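You operate a simulated robot arm through the tools that you are given. There is no shell and no other tool.

Carry out the task below with a simulated robot arm. There is one attempt and no reset: what you move stays moved.

JOB
Run the purple lamp module in under its guard up to 65 C.
Fine: lock knob on and guard shut before the switch; when the heat display shows 65 C or more press the green key (its lamp must light), then switch off. The lamp is hot: the guard stays shut.

Only the result counts: the job must be done as asked and must still hold three seconds after the hand-in. Knocking over, shifting, dropping, spilling or breaking anything else fails it.

ROBOT AND FRAMES
A 6-joint arm with a two-finger gripper, fixed in place. Base frame: the origin is at the foot of the arm, x ahead of it, y to its left, z up; the work surface is at about z = 80. Units: cm, degrees, N and s.
With the tool pointing down near the work surface it reaches from about 48 to 82 cm from the base axis. Its first joint turns from -166.0 to 166.0 degrees. Payload 1.66 kg.
The tool frame sits at the grasp point between the pads (the TCP): z along the fingers, y along the line on which they close. The tips reach 1.6 cm beyond it. Largest opening 11.1 cm; the body of the gripper starts 10.4 cm behind the TCP.
Orientation is told as [roll, pitch, yaw] about the base's x, y, z axes, in that order, counted from this pose: with the fingers straight down and closing along the base's y, the tool's x points along the base's -x, its y along +y and its z along -z.

CONTROLS
- The arm moves only by the tool apply_moves. Its argument "increments" is text: rows parted by semicolons, each of 7 numbers parted by spaces: the shift along the tool's x, y, z in units of 250 mm (1.0 is 250 mm), then the turn, a rotation vector about the tool's x, y, z in units of 45 degrees (1.0 is 45 degrees), then the finger opening in cm, from 0 to 11.1. In form: tx ty tz ax ay az jaw; .... A call has 1 to 20 rows; each row is the pose to reach, as a shift and turn from the pose commanded when the call began, along the tool's axes at that moment. A call with a number of a shift or a turn outside -1 to 1 is refused whole. Each row takes 0.2 s and may step no farther than 5 cm and 8.6 degrees from the row before; otherwise, or with a gripper value out of range, the whole call is refused. A pose out of reach is approached as far as the arm can. The call stops where the force on the tool passes 40 N (or 10 N more than at its start, if that is more) or the arm is blocked; 0.2 s more then pass. Each finger halts on what it meets, pressing with about 22 N; the grip force reading is that of the motor and also rises with nothing between the fingers. The clock runs only during rows and for 0.2 s after the last one: add rows that repeat a pose to give the fingers time. The reply holds the time, the measured pose of the TCP, the force on the tool along the base axes, the opening and the grip force, in the units named above and with some noise, with the torque about the TCP (base axes, N m) and any sound that the robot's microphone picked up.
- Cameras (640 x 400 px; columns grow to the right, rows downward): "scene" is fixed at [40.06, 65.05, 152.92]; the picture's right is [-0.99, 0.10, 0.00], its down [0.04, 0.40, -0.91] and it looks along [-0.09, -0.91, -0.40] (base axes); focal length 353 px, centre (320, 200). "wrist" rides on the gripper at [7, 1.4, -14.3] in the tool frame; the picture's right is [-0.19, 0.98, 0.00], its down [-0.87, -0.17, -0.47] and it looks along [-0.46, -0.09, 0.88] (tool axes); focal length 230 px, centre (320, 200). There is no depth. A picture from a camera that has moved, and an enlarged one, comes with that camera's place and axes in the base frame and with its lens.
- camera(camera): a new picture of that camera. It takes no simulated time.
- raise_lower(by): slides the trunk up (or, below 0, down) by that many cm; the arm rides with it, the base frame stays. It gives what a move gives, with no picture.
- zoom(camera, box): a new picture of the part [left, top, right, bottom] of that camera's present view, enlarged. It takes no simulated time.
- sign_off(): hands the job in; it is judged then, once.

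Nothing tells you positions but the pictures and the camera data. Unless the task says otherwise, let go and move clear before handing in.

The tools are called after "Call:" as a command line: name --argument value ..., lists and objects as JSON in quotes. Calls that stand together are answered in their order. apply_moves: Moves the arm, as the interface text tells. Its arguments: {"type":"object","properties":{"increments":{"type":"string"}},"required":["increments"]} The other tools are called the same way: raise_lower (by) slides the trunk up or down; camera (camera) takes a picture; zoom (camera, box) takes an enlarged picture of a part of a camera's view; sign_off () hands the job in.

At the start:

```text
clock: 0.0
ee_pos: [26.46, -44.01, 118.0]
tool_rot: [0.0, 0.0, 0.0]
ft_force: [0.2, 0.1, 0.1]
moment: [0.05, -0.04, 0.01]
grip_width: 11.09
grip_force: 0.0
trunk travel left (down, up): [-17.5, 41.5]
```

scene: 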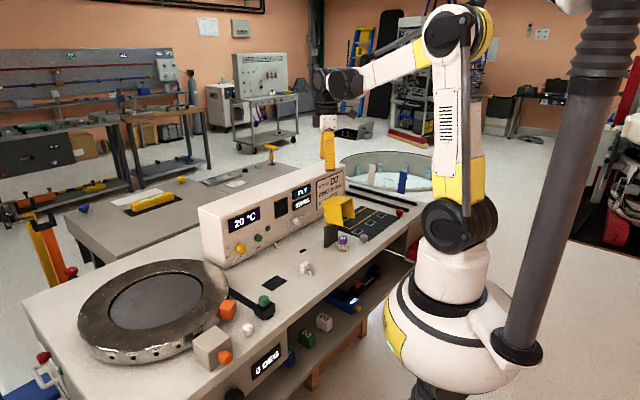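
wrist: 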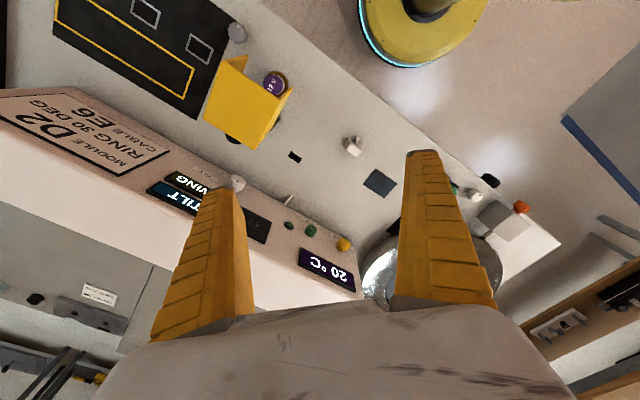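

I see a workbench with a control console (20 °C display, keys), a round ring fixture, a yellow guard and a purple module near it. I'll zoom in on the details first.

Call:
zoom --camera "scene" --box '[190, 160, 430, 310]'

Call:
zoom --camera "scene" --box '[60, 240, 300, 390]'

Call:
zoom --camera "wrist" --box '[40, 0, 360, 200]'

Call:
zoom --camera "wrist" --box '[240, 100, 580, 312]'

Call:
zoom --camera "scene" --box '[300, 180, 420, 255]'

```text
2.67 times, centred on (310, 235) of scene
camera zoom: at [40.06, 65.05, 152.92], right [-0.99, 0.1, 0.0], down [0.04, 0.4, -0.91], along [-0.09, -0.91, -0.4], focal length 942 px, centre (347, 107)
```

zoom: 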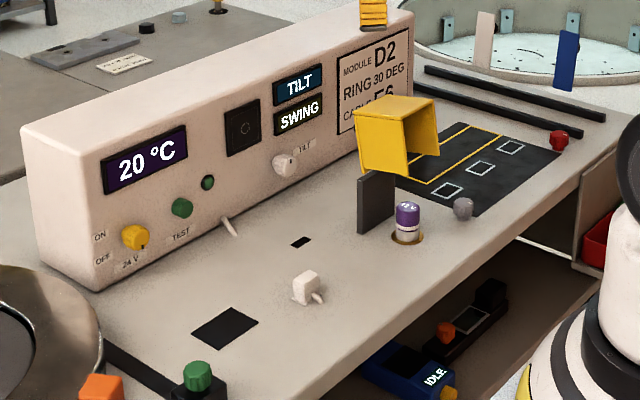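

```text
2.67 times, centred on (180, 315) of scene
camera zoom: at [40.06, 65.05, 152.92], right [-0.99, 0.1, 0.0], down [0.04, 0.4, -0.91], along [-0.09, -0.91, -0.4], focal length 942 px, centre (693, -107)
```

zoom: 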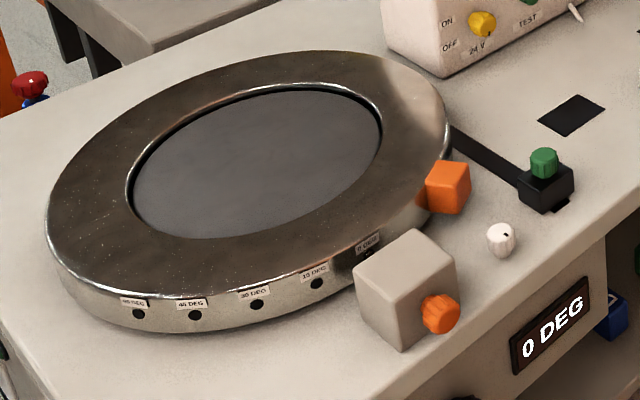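

```text
2.00 times, centred on (200, 100) of wrist
camera zoom: at [19.51, -42.74, 132.29], right [0.19, 0.98, 0.0], down [0.87, -0.17, 0.47], along [0.46, -0.09, -0.88], focal length 460 px, centre (560, 400)
```

zoom: 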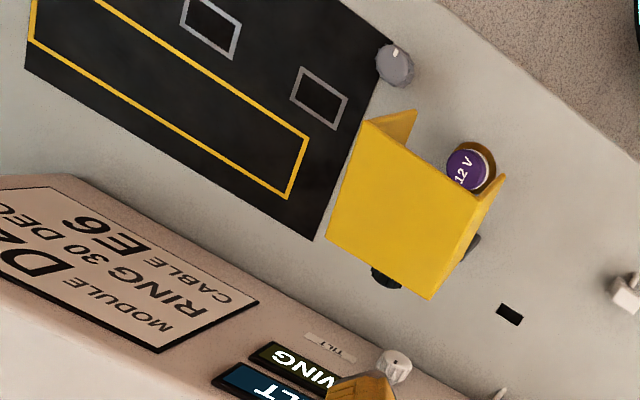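

```text
1.88 times, centred on (410, 206) of wrist
camera zoom: at [19.51, -42.74, 132.29], right [0.19, 0.98, 0.0], down [0.87, -0.17, 0.47], along [0.46, -0.09, -0.88], focal length 433 px, centre (151, 189)
```

zoom: 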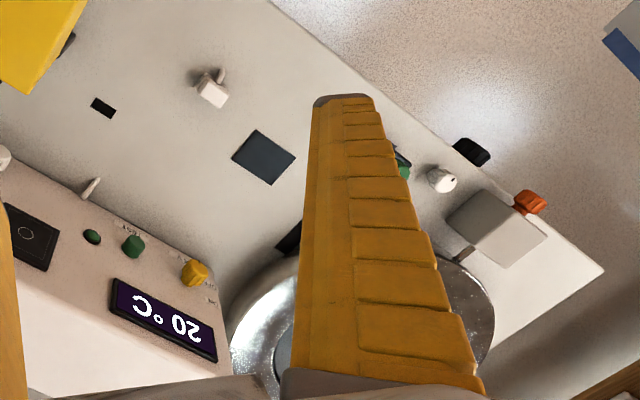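

```text
5.33 times, centred on (360, 218) of scene
camera zoom: at [40.06, 65.05, 152.92], right [-0.99, 0.1, 0.0], down [0.04, 0.4, -0.91], along [-0.09, -0.91, -0.4], focal length 1884 px, centre (107, 107)
```

zoom: 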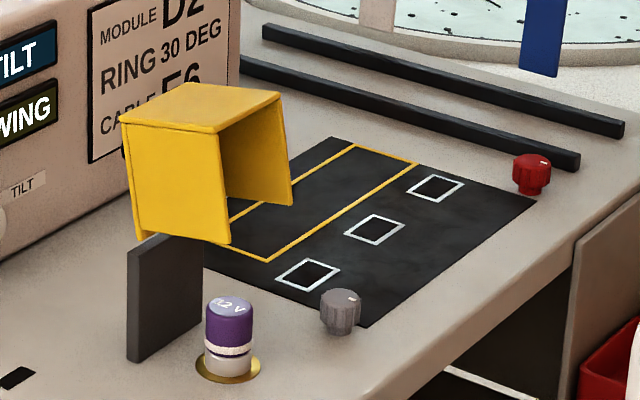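

The bench holds many controls, so I need closer views of the lamp, guard, grey knob, yellow switch and green key before I touch anything.

Call:
zoom --camera "scene" --box '[318, 190, 382, 254]'

Call:
zoom --camera "scene" --box '[220, 200, 320, 280]'

Call:
zoom --camera "scene" --box '[270, 280, 420, 380]'

Call:
zoom --camera "wrist" --box '[180, 10, 310, 150]'

```text
6.25 times, centred on (350, 222) of scene
camera zoom: at [40.06, 65.05, 152.92], right [-0.99, 0.1, 0.0], down [0.04, 0.4, -0.91], along [-0.09, -0.91, -0.4], focal length 2208 px, centre (132, 62)
```

zoom: 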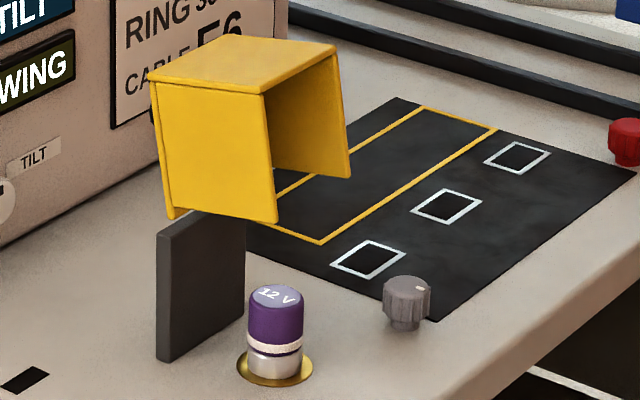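

```text
5.00 times, centred on (270, 240) of scene
camera zoom: at [40.06, 65.05, 152.92], right [-0.99, 0.1, 0.0], down [0.04, 0.4, -0.91], along [-0.09, -0.91, -0.4], focal length 1767 px, centre (570, 0)
```

zoom: 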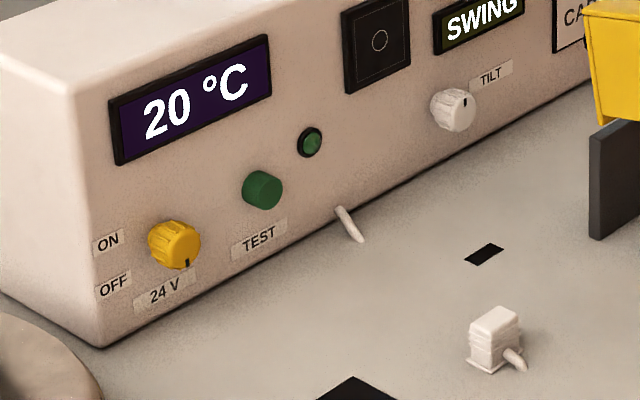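

```text
4.00 times, centred on (345, 330) of scene
camera zoom: at [40.06, 65.05, 152.92], right [-0.99, 0.1, 0.0], down [0.04, 0.4, -0.91], along [-0.09, -0.91, -0.4], focal length 1413 px, centre (220, -320)
```

zoom: 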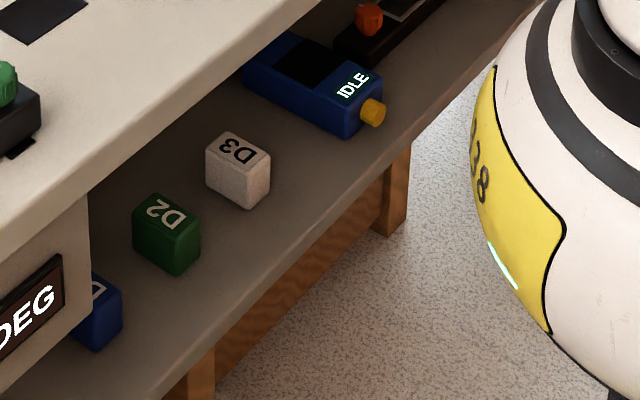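

```text
2.86 times, centred on (245, 80) of wrist
camera zoom: at [19.51, -42.74, 132.29], right [0.19, 0.98, 0.0], down [0.87, -0.17, 0.47], along [0.46, -0.09, -0.88], focal length 657 px, centre (534, 543)
```

zoom: 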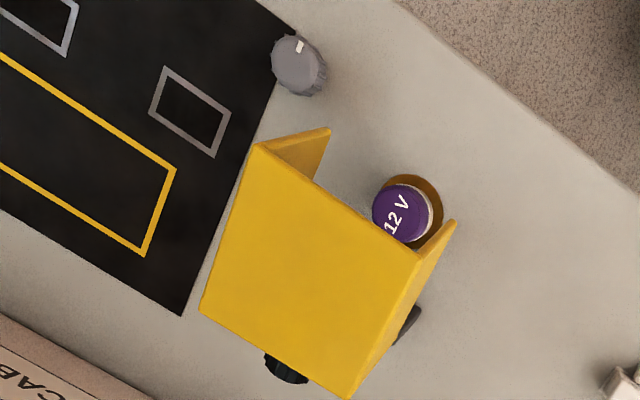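

The purple 12 V lamp is already seated in a socket at about [19, -52.6]. The yellow hood is swung up above it, and a grey knob sits beside it. I'll move the wrist camera to look at the guard more directly.

Call:
apply_moves --increments "0.097 0 0 0 0 0.167 11; 0.193 0 0 0 0 0.333 11; 0.29 0 0 0 0 0.5 11; 0.387 0 0 0 0 0.667 11; 0.483 0 0 0 0 0.833 11; 0.58 0 0 0 0 1.0 11"

Call:
camera --camera "wrist"

Call:
camera --camera "scene"

```text
clock: 1.4
ee_pos: [11.91, -44.15, 117.7]
tool_rot: [0.0, 0.0, -45.0]
ft_force: [1.1, -1.3, 0.8]
moment: [0.0, 0.0, 0.0]
grip_width: 11.01
grip_force: 0.1
trunk travel left (down, up): [-17.5, 41.5]
```

```text
taken
camera wrist: at [8.03, -38.24, 132.21], right [0.83, 0.56, 0.0], down [0.49, -0.73, 0.47], along [0.26, -0.39, -0.88], focal length 230 px, centre (320, 200)
```

wrist: 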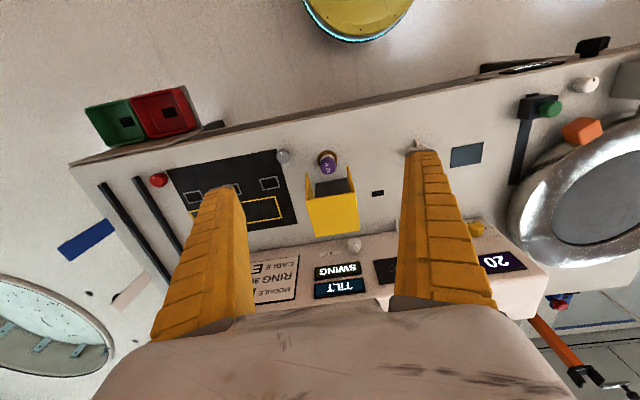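

```text
taken
```

scene: 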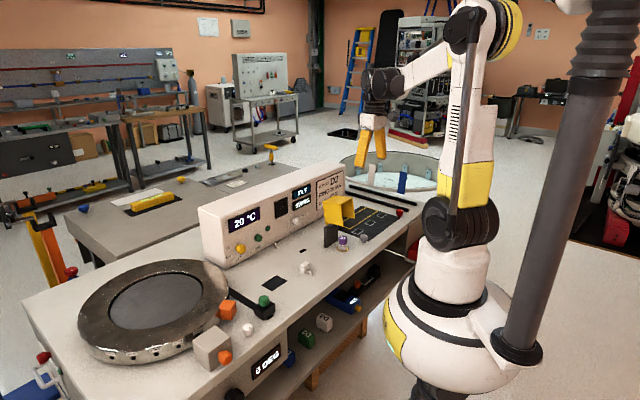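

Call:
zoom --camera "wrist" --box '[250, 110, 410, 270]'

Call:
zoom --camera "wrist" --box '[80, 80, 320, 230]'

Call:
zoom --camera "wrist" --box '[440, 40, 640, 280]'

```text
2.50 times, centred on (330, 190) of wrist
camera zoom: at [8.03, -38.24, 132.21], right [0.83, 0.56, 0.0], down [0.49, -0.73, 0.47], along [0.26, -0.39, -0.88], focal length 575 px, centre (295, 225)
```

zoom: 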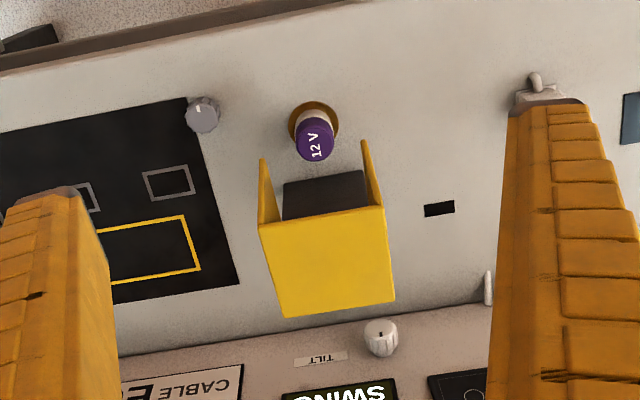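

```text
2.67 times, centred on (200, 155) of wrist
camera zoom: at [8.03, -38.24, 132.21], right [0.83, 0.56, 0.0], down [0.49, -0.73, 0.47], along [0.26, -0.39, -0.88], focal length 614 px, centre (640, 320)
```

zoom: 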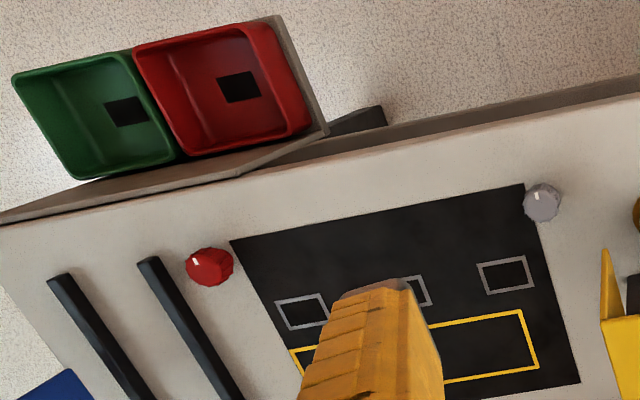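

```text
1.67 times, centred on (540, 160) of wrist
camera zoom: at [8.03, -38.24, 132.21], right [0.83, 0.56, 0.0], down [0.49, -0.73, 0.47], along [0.26, -0.39, -0.88], focal length 384 px, centre (-47, 267)
```

zoom: 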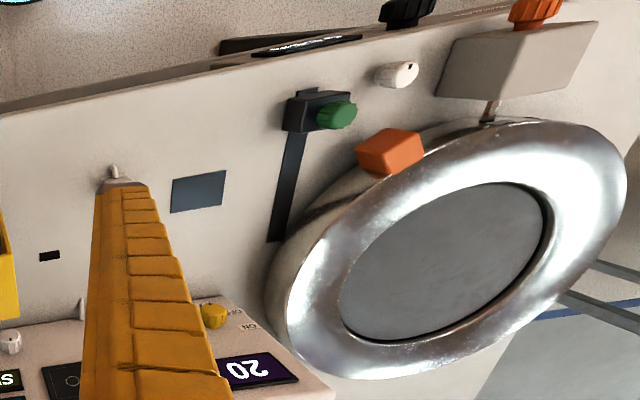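

I now read the bench as turned about 45°, with the lamp at about [18.6, -51] and the hood hinged on the dark plate behind it. Next I'll look at the hood from the side, and at the dark round item behind it.

Call:
apply_moves --increments "-0.136 0.119 0.038 0 0 0.167 11; -0.272 0.238 0.076 0 0 0.333 11; -0.408 0.357 0.114 0 0 0.5 11; -0.543 0.475 0.152 0 0 0.667 11; -0.679 0.594 0.19 0 0 0.833 11; -0.815 0.713 0.228 0 0 1.0 11"

Call:
apply_moves --increments "0 0 0 0 0 0.167 11; 0 0 0 0 0 0.333 11; 0 0 0 0 0 0.5 11; 0 0 0 0 0 0.667 11; 0 0 0 0 0 0.833 11; 0 0 0 0 0 1.0 11"

Call:
camera --camera "wrist"

```text
clock: 2.8
ee_pos: [38.83, -46.03, 111.83]
tool_rot: [0.0, -0.1, -90.1]
ft_force: [1.0, -0.5, -0.5]
moment: [0.0, 0.01, -0.01]
grip_width: 11.0
grip_force: 0.0
trunk travel left (down, up): [-17.5, 41.5]
```

```text
clock: 4.2
ee_pos: [38.77, -45.75, 112.13]
tool_rot: [0.0, 0.1, -135.1]
ft_force: [-0.8, -0.3, -0.4]
moment: [0.04, 0.01, -0.01]
grip_width: 11.0
grip_force: 0.0
trunk travel left (down, up): [-17.5, 41.5]
```

```text
taken
camera wrist: at [44.82, -41.94, 126.5], right [0.56, -0.83, 0.0], down [-0.73, -0.49, 0.47], along [-0.39, -0.26, -0.88], focal length 230 px, centre (320, 200)
```

wrist: 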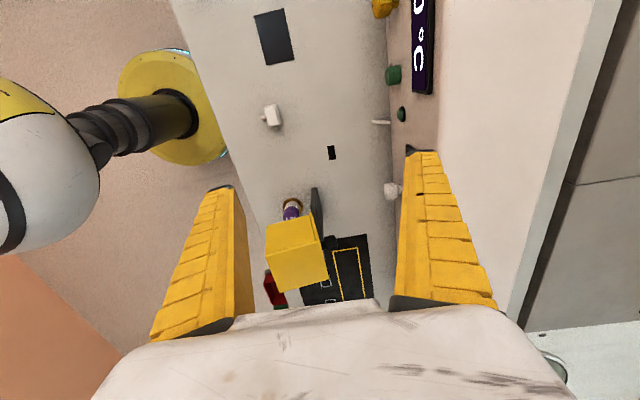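

Call:
zoom --camera "wrist" --box '[240, 160, 400, 310]'

Call:
zoom --camera "wrist" --box '[240, 0, 440, 200]'

```text
2.67 times, centred on (320, 235) of wrist
camera zoom: at [44.82, -41.94, 126.5], right [0.56, -0.83, 0.0], down [-0.73, -0.49, 0.47], along [-0.39, -0.26, -0.88], focal length 614 px, centre (320, 107)
```

zoom: 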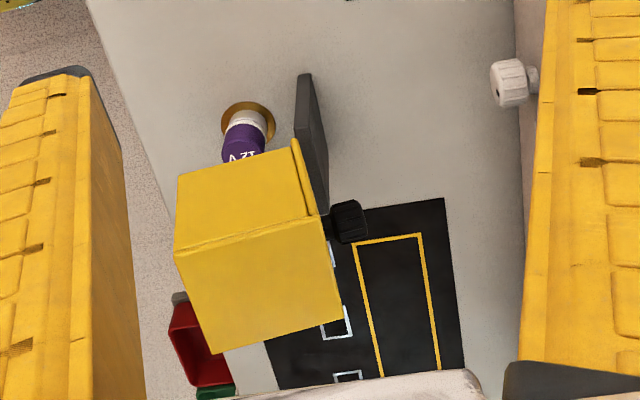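

```text
2.00 times, centred on (340, 100) of wrist
camera zoom: at [44.82, -41.94, 126.5], right [0.56, -0.83, 0.0], down [-0.73, -0.49, 0.47], along [-0.39, -0.26, -0.88], focal length 460 px, centre (280, 400)
```

zoom: 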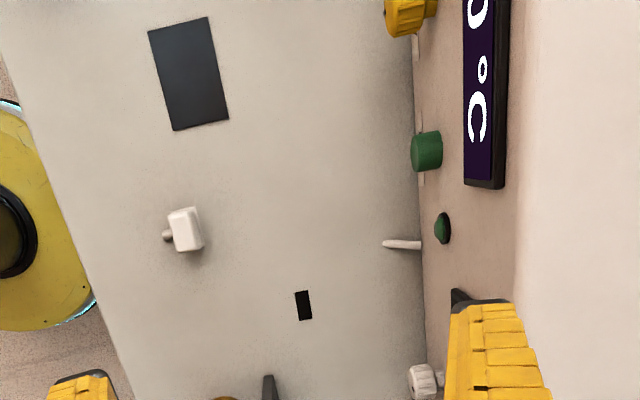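

A black ridged knob sits on the back of the hood at about z 95, which will be its top once it is closed. I'll tilt the camera to get a near-horizontal side view of the hood and hinge.

Call:
apply_moves --increments "0 -0.04 0.08 0 -0.178 0 11; 0 -0.08 0.16 0 -0.356 0 11; 0 -0.12 0.24 0 -0.533 0 11; 0 -0.16 0.32 0 -0.711 0 11; 0 -0.2 0.4 0 -0.889 0 11"

Call:
camera --camera "wrist"

```text
clock: 5.4
ee_pos: [35.44, -42.42, 102.3]
tool_rot: [0.0, -40.2, -135.0]
ft_force: [-0.1, -0.5, -0.1]
moment: [-0.03, 0.02, -0.03]
grip_width: 10.99
grip_force: 0.0
trunk travel left (down, up): [-17.5, 41.5]
```

```text
taken
camera wrist: at [46.69, -33.14, 108.73], right [0.59, -0.8, 0.12], down [-0.37, -0.13, 0.92], along [-0.72, -0.59, -0.38], focal length 230 px, centre (320, 200)
```

wrist: 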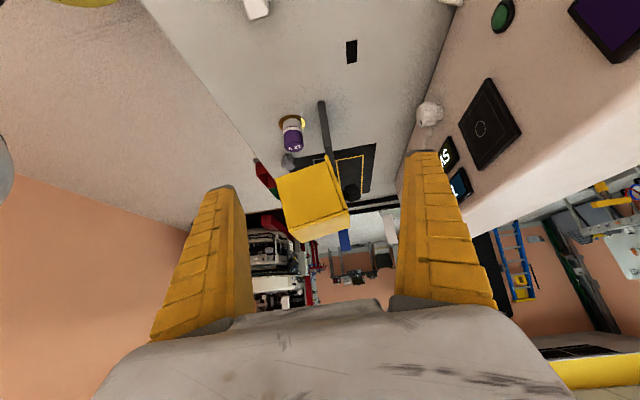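

Call:
zoom --camera "wrist" --box '[250, 90, 410, 250]'

Call:
zoom --camera "wrist" --box '[270, 90, 390, 190]'

```text
2.50 times, centred on (330, 170) of wrist
camera zoom: at [46.69, -33.14, 108.73], right [0.59, -0.8, 0.12], down [-0.37, -0.13, 0.92], along [-0.72, -0.59, -0.38], focal length 575 px, centre (295, 275)
```

zoom: 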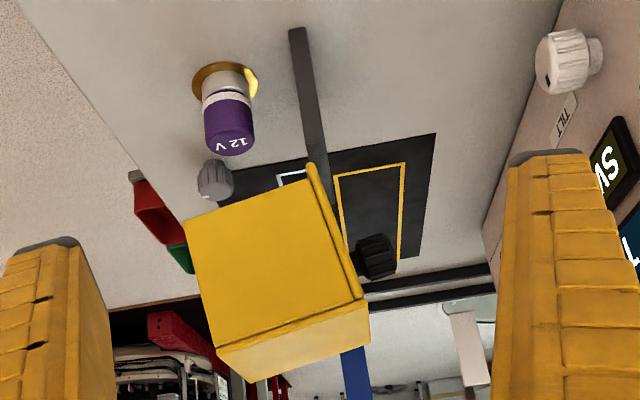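

```text
4.00 times, centred on (330, 140) of wrist
camera zoom: at [46.69, -33.14, 108.73], right [0.59, -0.8, 0.12], down [-0.37, -0.13, 0.92], along [-0.72, -0.59, -0.38], focal length 920 px, centre (280, 440)
```

zoom: 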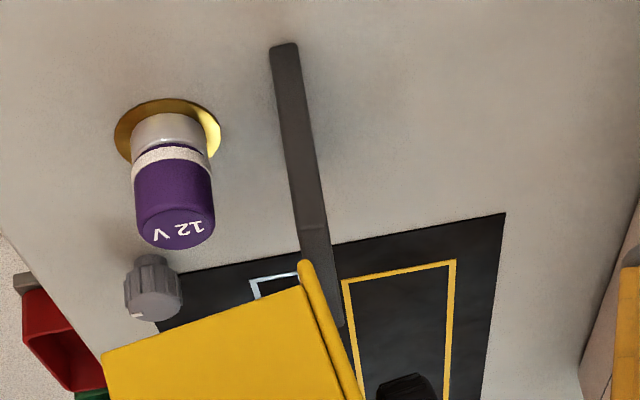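

Call:
zoom --camera "wrist" --box '[330, 170, 370, 210]'

Call:
zoom --camera "scene" --box '[300, 190, 360, 230]'

Call:
zoom --camera "scene" --box '[355, 225, 375, 245]'

Call:
zoom --camera "scene" --box '[220, 225, 280, 265]'

```text
10.00 times, centred on (350, 190) of wrist
camera zoom: at [46.69, -33.14, 108.73], right [0.59, -0.8, 0.12], down [-0.37, -0.13, 0.92], along [-0.72, -0.59, -0.38], focal length 2301 px, centre (20, 300)
```

zoom: 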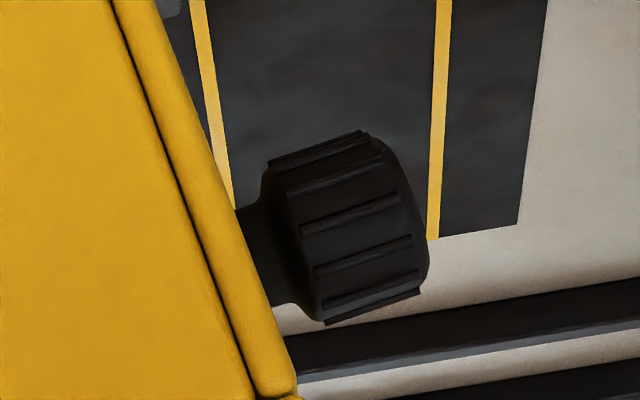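

```text
10.00 times, centred on (330, 210) of scene
camera zoom: at [40.06, 65.05, 152.92], right [-0.99, 0.1, 0.0], down [0.04, 0.4, -0.91], along [-0.09, -0.91, -0.4], focal length 3534 px, centre (220, 100)
```

zoom: 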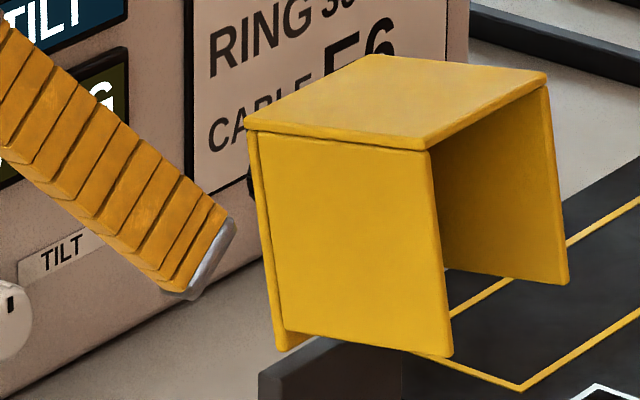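

```text
16.00 times, centred on (365, 235) of scene
camera zoom: at [40.06, 65.05, 152.92], right [-0.99, 0.1, 0.0], down [0.04, 0.4, -0.91], along [-0.09, -0.91, -0.4], focal length 5654 px, centre (-400, -360)
```

zoom: 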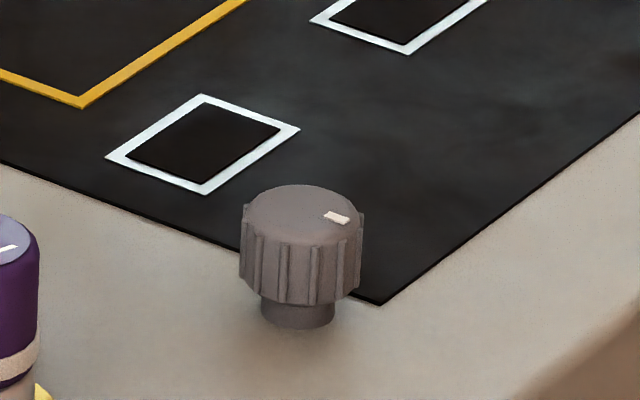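

```text
10.00 times, centred on (250, 245) of scene
camera zoom: at [40.06, 65.05, 152.92], right [-0.99, 0.1, 0.0], down [0.04, 0.4, -0.91], along [-0.09, -0.91, -0.4], focal length 3534 px, centre (1020, -250)
```

zoom: 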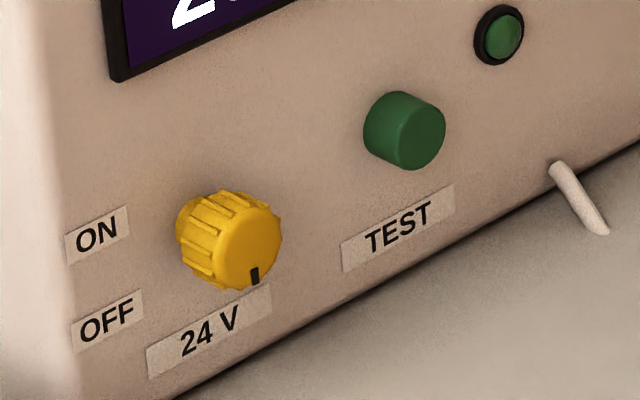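

Side view confirms it: the hood is hinged at the top of the dark plate (about b=55.5 along the bench depth, z=90) and is tipped about 10° past vertical. The black knob on its back is only a handle. The grey knob with the white pointer beside the lamp is the lock knob, and it carries no label. I'll go behind the hood and push it over the lamp.

Call:
apply_moves --increments "-0.072 0 -0.086 0 0.178 0 11; -0.144 0 -0.171 0 0.356 0 11; -0.217 0 -0.257 0 0.533 0 11; -0.289 0 -0.342 0 0.711 0 11; -0.361 0 -0.428 0 0.889 0 11"

Call:
apply_moves --increments "-0.119 0.046 0.027 0 0 -0.167 11; -0.238 0.092 0.053 0 0 -0.333 10; -0.357 0.139 0.08 0 0 -0.5 9; -0.475 0.185 0.107 0 0 -0.667 7; -0.594 0.231 0.133 0 0 -0.833 6; -0.713 0.277 0.16 0 0 -1.0 4.4"

Call:
apply_moves --increments "0 0 0 0 0 -0.167 4.4; 0 0 0 0 0 -0.333 4.4; 0 0 0 0 0 -0.5 4.4; 0 0 0 0 0 -0.667 4.4; 0 0 0 0 0 -0.833 4.4; 0 0 0 0 0 -1.0 4.4"

Call:
camera --camera "wrist"

Call:
camera --camera "scene"

```text
clock: 6.6
ee_pos: [35.54, -42.41, 116.25]
tool_rot: [0.0, 0.0, -135.0]
ft_force: [0.0, 0.6, 0.4]
moment: [0.04, 0.01, -0.01]
grip_width: 11.01
grip_force: 0.1
trunk travel left (down, up): [-17.5, 41.5]
```

```text
clock: 8.0
ee_pos: [27.81, -60.11, 112.23]
tool_rot: [0.0, 0.0, -89.9]
ft_force: [-0.3, -0.3, 0.4]
moment: [-0.01, -0.05, -0.04]
grip_width: 4.63
grip_force: 1.6
trunk travel left (down, up): [-17.5, 41.5]
```

```text
clock: 9.4
ee_pos: [27.69, -59.87, 112.2]
tool_rot: [0.0, 0.0, -45.0]
ft_force: [-0.4, 0.4, 0.2]
moment: [-0.01, 0.01, 0.01]
grip_width: 4.64
grip_force: 1.7
trunk travel left (down, up): [-17.5, 41.5]
```

```text
taken
camera wrist: at [23.8, -54.03, 126.57], right [0.83, 0.56, 0.0], down [0.5, -0.73, 0.47], along [0.27, -0.39, -0.88], focal length 230 px, centre (320, 200)
```

wrist: 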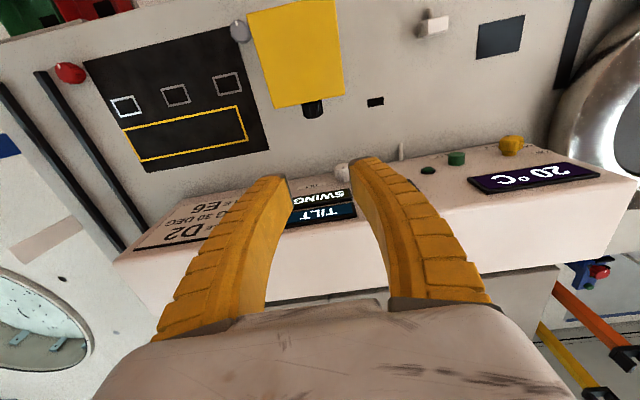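

```text
taken
```

scene: 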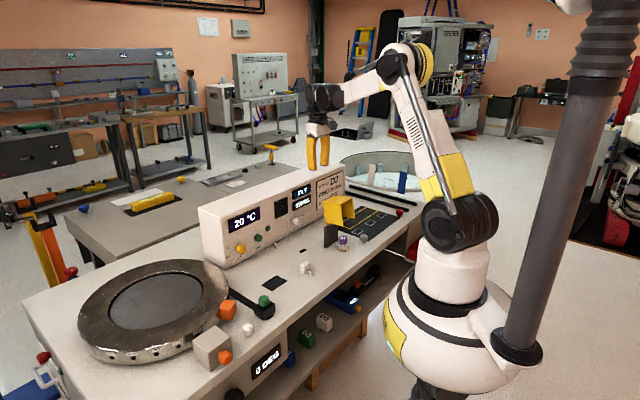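

The hood, its knob and the console all match my estimates, and my hand is behind the hood. I'll lower the fingers on either side of the handle knob and begin swinging the hood forward.

Call:
apply_moves --increments "0 -0.01 0.14 0 0 0 4.4; 0 -0.01 0.28 0 0 0 4.4; 0 -0.01 0.42 0 0 0 4.4; 0 -0.01 0.548 0 0 0 4.4; 0 -0.01 0.548 0 0 0 4.4"

Call:
zoom --camera "scene" --box '[270, 160, 390, 260]'

Call:
camera --camera "wrist"

```text
clock: 10.6
ee_pos: [27.7, -60.1, 98.92]
tool_rot: [0.0, 0.0, -44.9]
ft_force: [0.7, 0.4, -0.5]
moment: [0.0, -0.01, 0.03]
grip_width: 4.64
grip_force: 1.8
trunk travel left (down, up): [-17.5, 41.5]
```

```text
4.00 times, centred on (330, 210) of scene
camera zoom: at [40.06, 65.05, 152.92], right [-0.99, 0.1, 0.0], down [0.04, 0.4, -0.91], along [-0.09, -0.91, -0.4], focal length 1413 px, centre (280, 160)
```

zoom: 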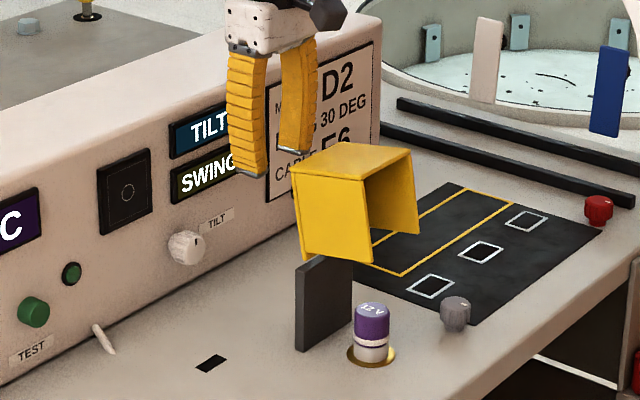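

```text
taken
camera wrist: at [23.87, -54.23, 113.14], right [0.83, 0.56, 0.0], down [0.49, -0.73, 0.47], along [0.26, -0.39, -0.88], focal length 230 px, centre (320, 200)
```

wrist: 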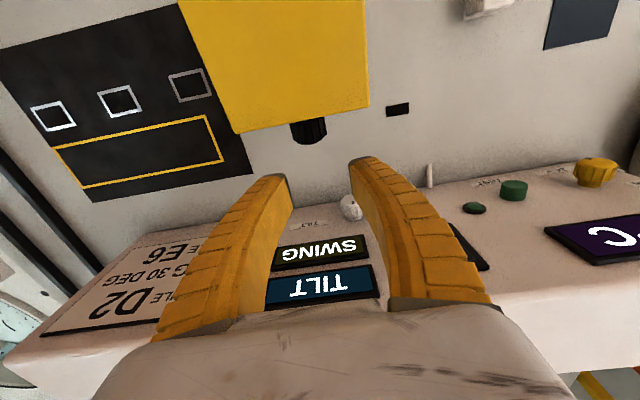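

Call:
apply_moves --increments "0.063 0 0.025 0 0 0 4.4; 0.123 0 0.021 0 0 0 4.4; 0.171 0 0.013 0 0 0 4.4; 0.207 0 0.013 0 0 0 4.4; 0.243 0 0.017 0 0 0 4.4"

Call:
zoom --camera "scene" --box '[270, 160, 390, 260]'

```text
clock: 11.8
ee_pos: [23.31, -55.74, 98.12]
tool_rot: [-0.1, -0.1, -45.0]
ft_force: [0.1, -0.1, 0.2]
moment: [0.0, -0.04, -0.01]
grip_width: 4.64
grip_force: 1.6
trunk travel left (down, up): [-17.5, 41.5]
```

```text
4.00 times, centred on (330, 210) of scene
camera zoom: at [40.06, 65.05, 152.92], right [-0.99, 0.1, 0.0], down [0.04, 0.4, -0.91], along [-0.09, -0.91, -0.4], focal length 1413 px, centre (280, 160)
```

zoom: 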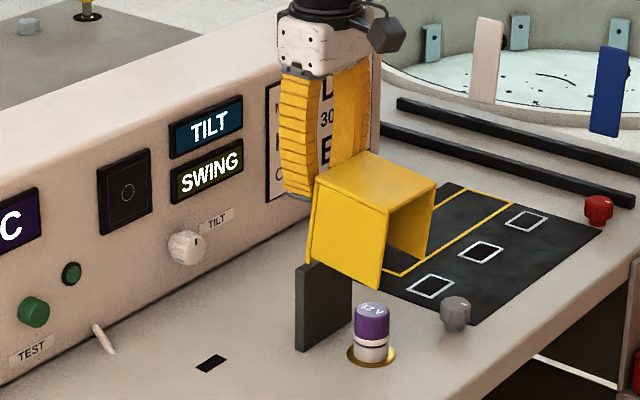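

The hood rotates freely ahead of the fingers. I'll continue along the arc.

Call:
apply_moves --increments "0.034 0 0.003 0 0 0 4.4; 0.068 0 0.007 0 0 0 4.4; 0.10 0 0.027 0 0 0 4.4; 0.132 0 0.047 0 0 0 4.4; 0.156 0 0.071 0 0 0 4.4; 0.18 0 0.099 0 0 0 4.4"

Call:
zoom --camera "scene" --box '[270, 160, 390, 260]'

```text
clock: 13.2
ee_pos: [20.13, -52.53, 95.69]
tool_rot: [0.0, 0.0, -45.1]
ft_force: [-0.3, 0.2, 0.4]
moment: [0.01, -0.05, 0.01]
grip_width: 4.62
grip_force: 1.6
trunk travel left (down, up): [-17.5, 41.5]
```

```text
4.00 times, centred on (330, 210) of scene
camera zoom: at [40.06, 65.05, 152.92], right [-0.99, 0.1, 0.0], down [0.04, 0.4, -0.91], along [-0.09, -0.91, -0.4], focal length 1413 px, centre (280, 160)
```

zoom: 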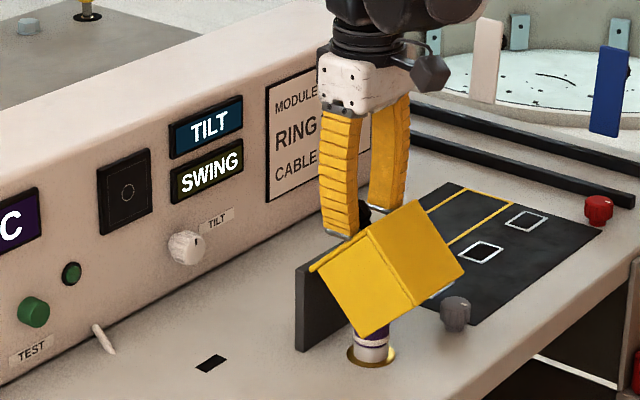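

Call:
apply_moves --increments "0.02 0 0.032 0 0 0 4.4; 0.036 0 0.064 0 0 0 4.4; 0.044 0 0.092 0 0 0 4.4; 0.048 0 0.112 0 0 0 4.4; 0.052 0 0.136 0 0 0 4.4"

Call:
zoom --camera "scene" --box '[270, 160, 390, 260]'

```text
clock: 14.4
ee_pos: [19.19, -51.62, 92.36]
tool_rot: [0.0, -0.1, -44.9]
ft_force: [0.4, -0.2, -0.2]
moment: [-0.04, -0.03, 0.0]
grip_width: 4.63
grip_force: 1.4
trunk travel left (down, up): [-17.5, 41.5]
```

```text
4.00 times, centred on (330, 210) of scene
camera zoom: at [40.06, 65.05, 152.92], right [-0.99, 0.1, 0.0], down [0.04, 0.4, -0.91], along [-0.09, -0.91, -0.4], focal length 1413 px, centre (280, 160)
```

zoom: 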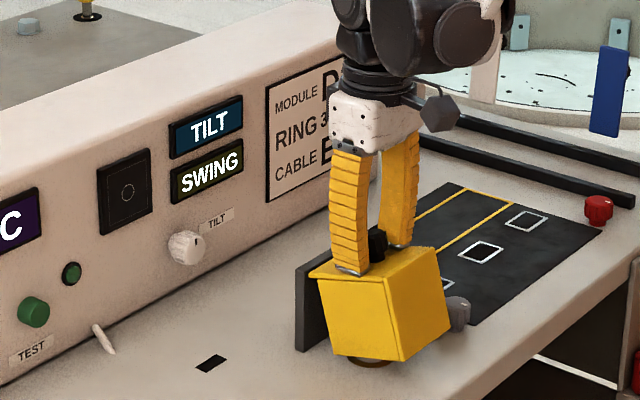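

Almost shut. I'll press down gently in small steps until it seats.

Call:
apply_moves --increments "0 0 0.01 0 0 0 4.4; 0 0 0.02 0 0 0 4.4; 0 0 0.03 0 0 0 4.4; 0 0 0.04 0 0 0 4.4; 0 0 0.04 0 0 0 4.4"

Call:
zoom --camera "scene" --box '[270, 160, 390, 260]'

```text
clock: 15.6
ee_pos: [19.15, -51.57, 91.22]
tool_rot: [0.0, 0.0, -45.0]
ft_force: [-0.5, -0.7, 0.3]
moment: [0.02, -0.02, -0.04]
grip_width: 4.65
grip_force: 1.7
trunk travel left (down, up): [-17.5, 41.5]
```

```text
4.00 times, centred on (330, 210) of scene
camera zoom: at [40.06, 65.05, 152.92], right [-0.99, 0.1, 0.0], down [0.04, 0.4, -0.91], along [-0.09, -0.91, -0.4], focal length 1413 px, centre (280, 160)
```

zoom: 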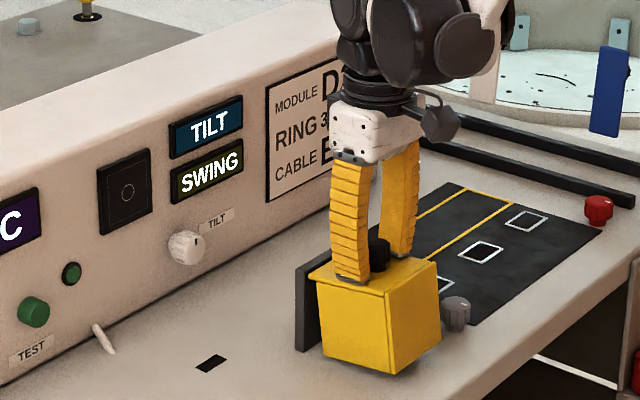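

Call:
apply_moves --increments "0 0 0.008 0 0 0 4.4; 0 0 0.016 0 0 0 4.4; 0 0 0.024 0 0 0 4.4; 0 0 0.024 0 0 0 4.4"

Call:
zoom --camera "scene" --box '[300, 190, 380, 260]'

```text
clock: 16.6
ee_pos: [19.14, -51.67, 90.7]
tool_rot: [0.0, 0.0, -45.0]
ft_force: [0.6, 0.3, 0.0]
moment: [0.0, 0.0, 0.06]
grip_width: 4.66
grip_force: 1.1
trunk travel left (down, up): [-17.5, 41.5]
```

```text
5.71 times, centred on (340, 225) of scene
camera zoom: at [40.06, 65.05, 152.92], right [-0.99, 0.1, 0.0], down [0.04, 0.4, -0.91], along [-0.09, -0.91, -0.4], focal length 2019 px, centre (206, 57)
```

zoom: 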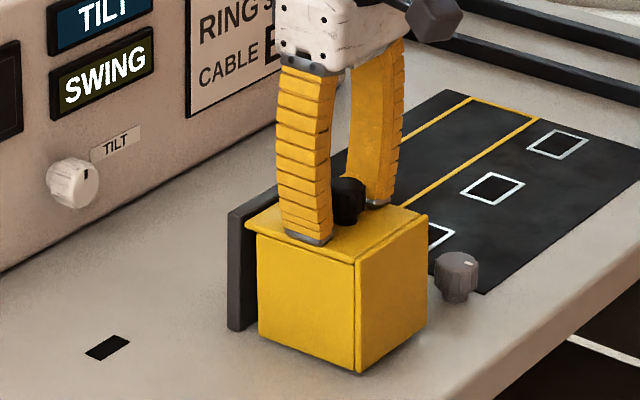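

Call:
apply_moves --increments "0 0 0.008 0 0 0 4.4; 0 0 0.016 0 0 0 4.4; 0 0 0.024 0 0 0 4.4; 0 0 0.032 0 0 0 4.4; 0 0 0.032 0 0 0 4.4"

Call:
zoom --camera "scene" --box '[300, 190, 380, 260]'

```text
clock: 17.8
ee_pos: [18.9, -51.41, 89.9]
tool_rot: [0.0, -0.1, -44.9]
ft_force: [0.0, 0.0, 24.4]
moment: [0.03, -0.01, -0.01]
grip_width: 4.51
grip_force: 0.0
trunk travel left (down, up): [-17.5, 41.5]
```

```text
5.71 times, centred on (340, 225) of scene
camera zoom: at [40.06, 65.05, 152.92], right [-0.99, 0.1, 0.0], down [0.04, 0.4, -0.91], along [-0.09, -0.91, -0.4], focal length 2019 px, centre (206, 57)
```

zoom: 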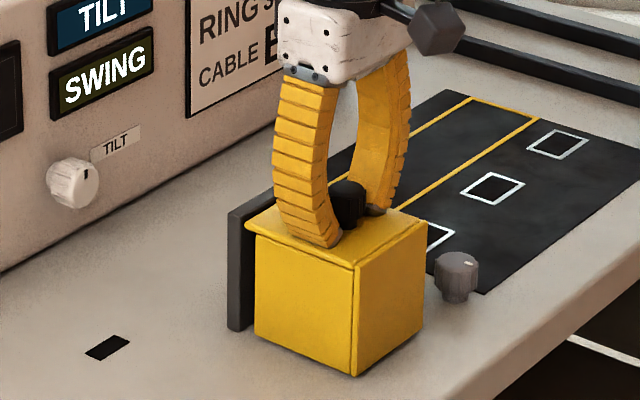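

The hood is seated, with 24 N of reaction and the box standing level on its stop. I'll lift clear and check that it stays shut.

Call:
apply_moves --increments "0 0 -0.1 0 0 0 4.4; 0 0 -0.25 0 0 0 5; 0 0 -0.4 0 0 0 6; 0 0 -0.55 0 0 0 6"

Call:
zoom --camera "scene" --box '[300, 190, 380, 260]'

Call:
camera --camera "wrist"

```text
clock: 18.8
ee_pos: [18.84, -51.64, 103.62]
tool_rot: [0.0, 0.0, -45.0]
ft_force: [1.3, 0.1, 0.4]
moment: [0.01, 0.0, 0.0]
grip_width: 6.2
grip_force: 1.7
trunk travel left (down, up): [-17.5, 41.5]
```

```text
5.71 times, centred on (340, 225) of scene
camera zoom: at [40.06, 65.05, 152.92], right [-0.99, 0.1, 0.0], down [0.04, 0.4, -0.91], along [-0.09, -0.91, -0.4], focal length 2019 px, centre (206, 57)
```

zoom: 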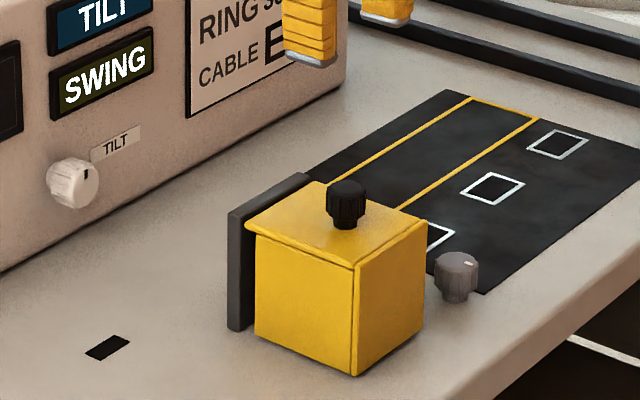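

```text
taken
camera wrist: at [14.89, -45.71, 117.86], right [0.83, 0.56, 0.0], down [0.49, -0.73, 0.47], along [0.26, -0.39, -0.88], focal length 230 px, centre (320, 200)
```

wrist: 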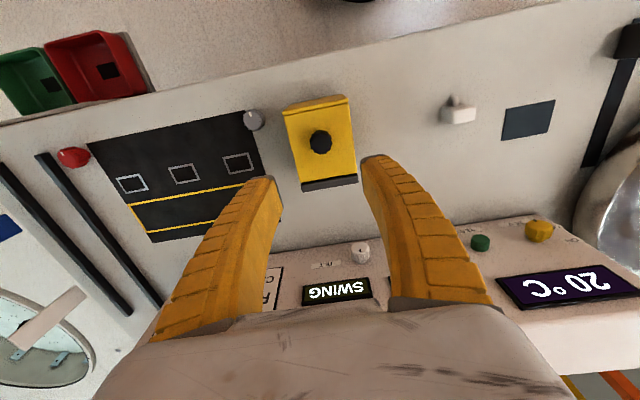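

Call:
zoom --camera "wrist" --box '[235, 100, 275, 140]'

Call:
zoom --camera "wrist" --box '[50, 130, 110, 190]'

Call:
zoom --camera "scene" --box '[345, 215, 385, 250]'

Call:
zoom --camera "scene" --box '[230, 300, 270, 340]'

```text
10.00 times, centred on (255, 120) of wrist
camera zoom: at [14.89, -45.71, 117.86], right [0.83, 0.56, 0.0], down [0.49, -0.73, 0.47], along [0.26, -0.39, -0.88], focal length 2301 px, centre (970, 1000)
```

zoom: 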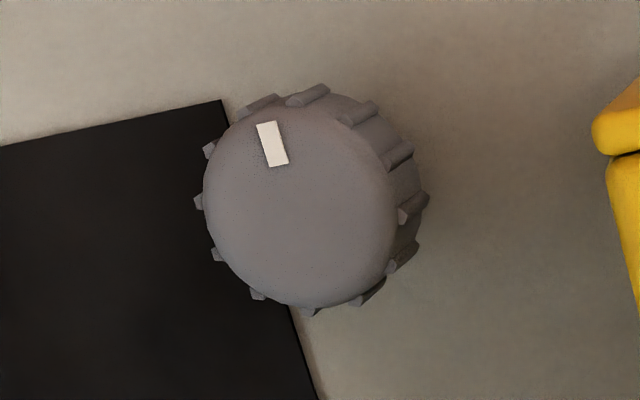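

```text
6.67 times, centred on (80, 160) of wrist
camera zoom: at [14.89, -45.71, 117.86], right [0.83, 0.56, 0.0], down [0.49, -0.73, 0.47], along [0.26, -0.39, -0.88], focal length 1534 px, centre (1920, 467)
```

zoom: 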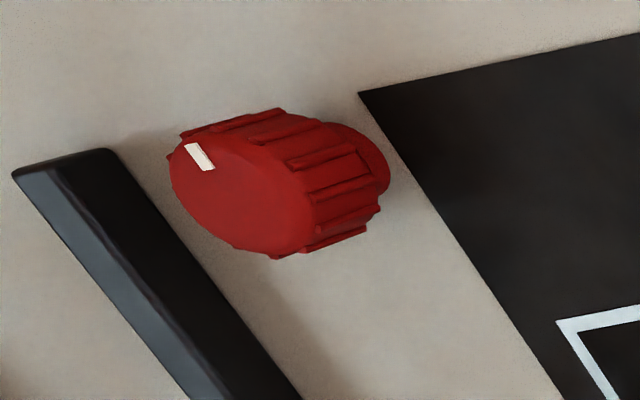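

```text
11.43 times, centred on (365, 232) of scene
camera zoom: at [40.06, 65.05, 152.92], right [-0.99, 0.1, 0.0], down [0.04, 0.4, -0.91], along [-0.09, -0.91, -0.4], focal length 4038 px, centre (-194, -171)
```

zoom: 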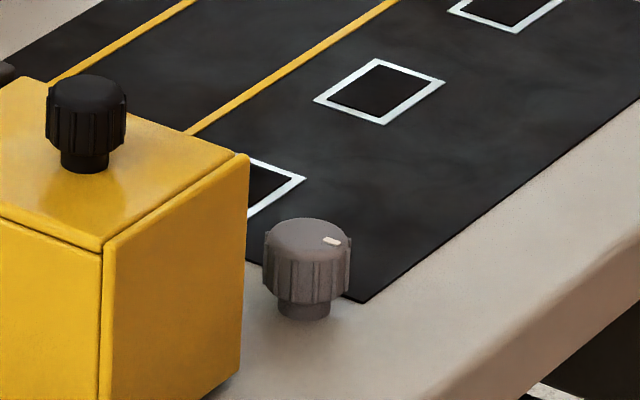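

```text
10.00 times, centred on (250, 320) of scene
camera zoom: at [40.06, 65.05, 152.92], right [-0.99, 0.1, 0.0], down [0.04, 0.4, -0.91], along [-0.09, -0.91, -0.4], focal length 3534 px, centre (1020, -1000)
```

zoom: 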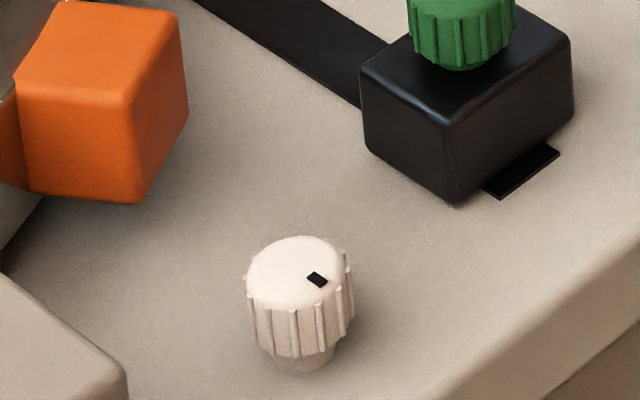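

The guard stays shut. The grey lock knob is at about [9.8, -55.85] with its pointer straight toward the bench front, which should be off. I'll go above it and check alignment before gripping.

Call:
apply_moves --increments "0.069 -0.188 0 0 0 0 6; 0.138 -0.376 0 0 0 0 6; 0.138 -0.376 0.16 0 0 0 6; 0.138 -0.376 0.32 0 0 0 6; 0.138 -0.376 0.32 0 0 0 6"

Call:
camera --camera "wrist"

```text
clock: 20.0
ee_pos: [10.03, -55.92, 95.58]
tool_rot: [0.0, 0.0, -44.8]
ft_force: [0.2, -0.3, -0.5]
moment: [0.04, -0.01, -0.02]
grip_width: 6.19
grip_force: 1.5
trunk travel left (down, up): [-17.5, 41.5]
```

```text
taken
camera wrist: at [6.05, -49.98, 109.87], right [0.83, 0.56, 0.0], down [0.49, -0.73, 0.47], along [0.26, -0.39, -0.88], focal length 230 px, centre (320, 200)
```

wrist: 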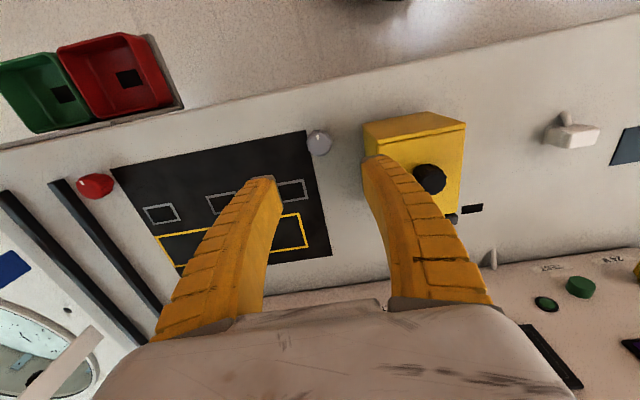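

Call:
apply_moves --increments "0.008 0 0.12 0 0 0 5.5; 0.008 0 0.24 0 0 0 5.5; 0.008 0 0.36 0 0 0 5.5; 0.008 0 0.44 0 0 0 5.5; 0.008 0 0.48 0 0 0 5.5; 0.008 0 0.48 0 0 0 5.5"

Call:
camera --camera "wrist"

Call:
zoom --camera "scene" --box '[330, 200, 400, 260]'

```text
clock: 21.4
ee_pos: [9.77, -55.71, 83.67]
tool_rot: [0.0, -0.1, -45.0]
ft_force: [-0.2, -0.9, -0.4]
moment: [-0.03, -0.02, 0.03]
grip_width: 5.71
grip_force: 1.1
trunk travel left (down, up): [-17.5, 41.5]
```

```text
taken
camera wrist: at [5.93, -49.9, 97.98], right [0.83, 0.56, 0.0], down [0.49, -0.73, 0.47], along [0.26, -0.39, -0.88], focal length 230 px, centre (320, 200)
```

wrist: 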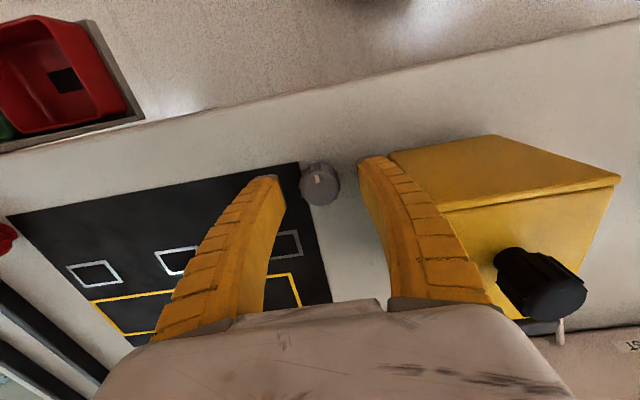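

```text
6.67 times, centred on (365, 230) of scene
camera zoom: at [40.06, 65.05, 152.92], right [-0.99, 0.1, 0.0], down [0.04, 0.4, -0.91], along [-0.09, -0.91, -0.4], focal length 2356 px, centre (20, 0)
```

zoom: 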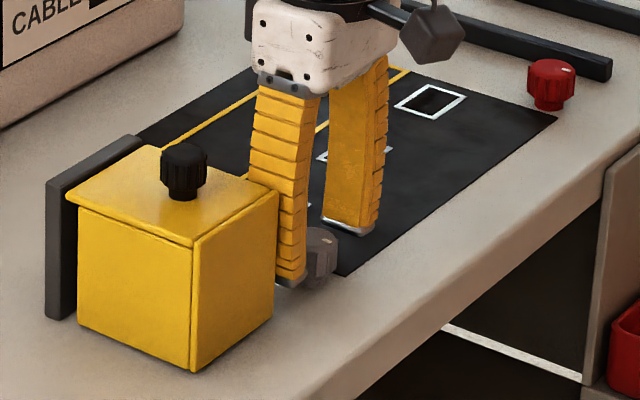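

Call:
apply_moves --increments "0 0 0.016 0 0 0 5; 0 0 0.032 0 0 0 5; 0 0 0.046 0 0 0 5"

Call:
zoom --camera "wrist" --box '[260, 140, 390, 240]'

```text
clock: 22.2
ee_pos: [9.85, -55.6, 82.52]
tool_rot: [0.0, 0.1, -45.0]
ft_force: [0.7, 0.0, -0.8]
moment: [0.01, 0.0, 0.02]
grip_width: 5.22
grip_force: 1.6
trunk travel left (down, up): [-17.5, 41.5]
```

```text
4.00 times, centred on (325, 190) of wrist
camera zoom: at [5.99, -49.82, 96.84], right [0.83, 0.56, 0.0], down [0.49, -0.73, 0.47], along [0.26, -0.39, -0.88], focal length 920 px, centre (300, 240)
```

zoom: 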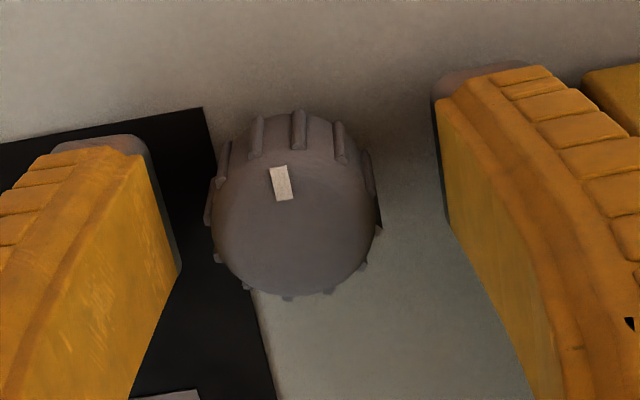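

The knob is centred between the fingers. I'll close on it.

Call:
apply_moves --increments "0 0 0 0 0 0 2; 0 0 0 0 0 0 1.5; 0 0 0 0 0 0 1.5"

Call:
zoom --camera "wrist" --box '[260, 140, 390, 240]'

```text
clock: 23.0
ee_pos: [9.77, -55.81, 82.57]
tool_rot: [0.0, 0.1, -44.9]
ft_force: [-9.8, -11.2, 4.5]
moment: [-0.44, -0.32, -0.07]
grip_width: 2.47
grip_force: 34.1
trunk travel left (down, up): [-17.5, 41.5]
```

```text
4.00 times, centred on (325, 190) of wrist
camera zoom: at [5.89, -49.9, 96.84], right [0.83, 0.56, 0.0], down [0.49, -0.73, 0.47], along [0.26, -0.39, -0.88], focal length 920 px, centre (300, 240)
```

zoom: 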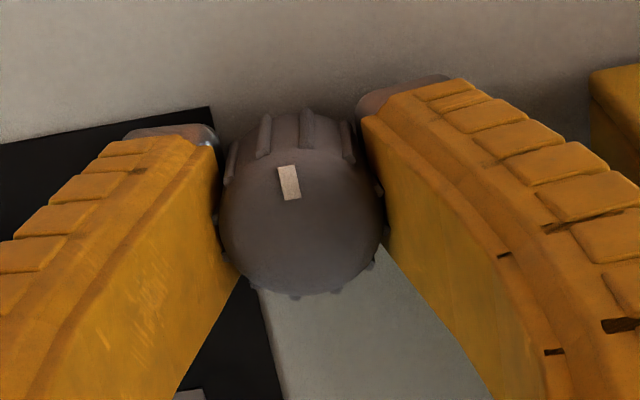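

Call:
apply_moves --increments "0 -0.006 0 0 0 0 1.5; 0 -0.006 0 0 0 0 1.5"

```text
clock: 23.6
ee_pos: [9.88, -55.7, 82.53]
tool_rot: [0.0, -0.1, -45.0]
ft_force: [4.1, -13.4, 13.3]
moment: [-0.19, -0.09, -0.03]
grip_width: 2.45
grip_force: 34.4
trunk travel left (down, up): [-17.5, 41.5]
```

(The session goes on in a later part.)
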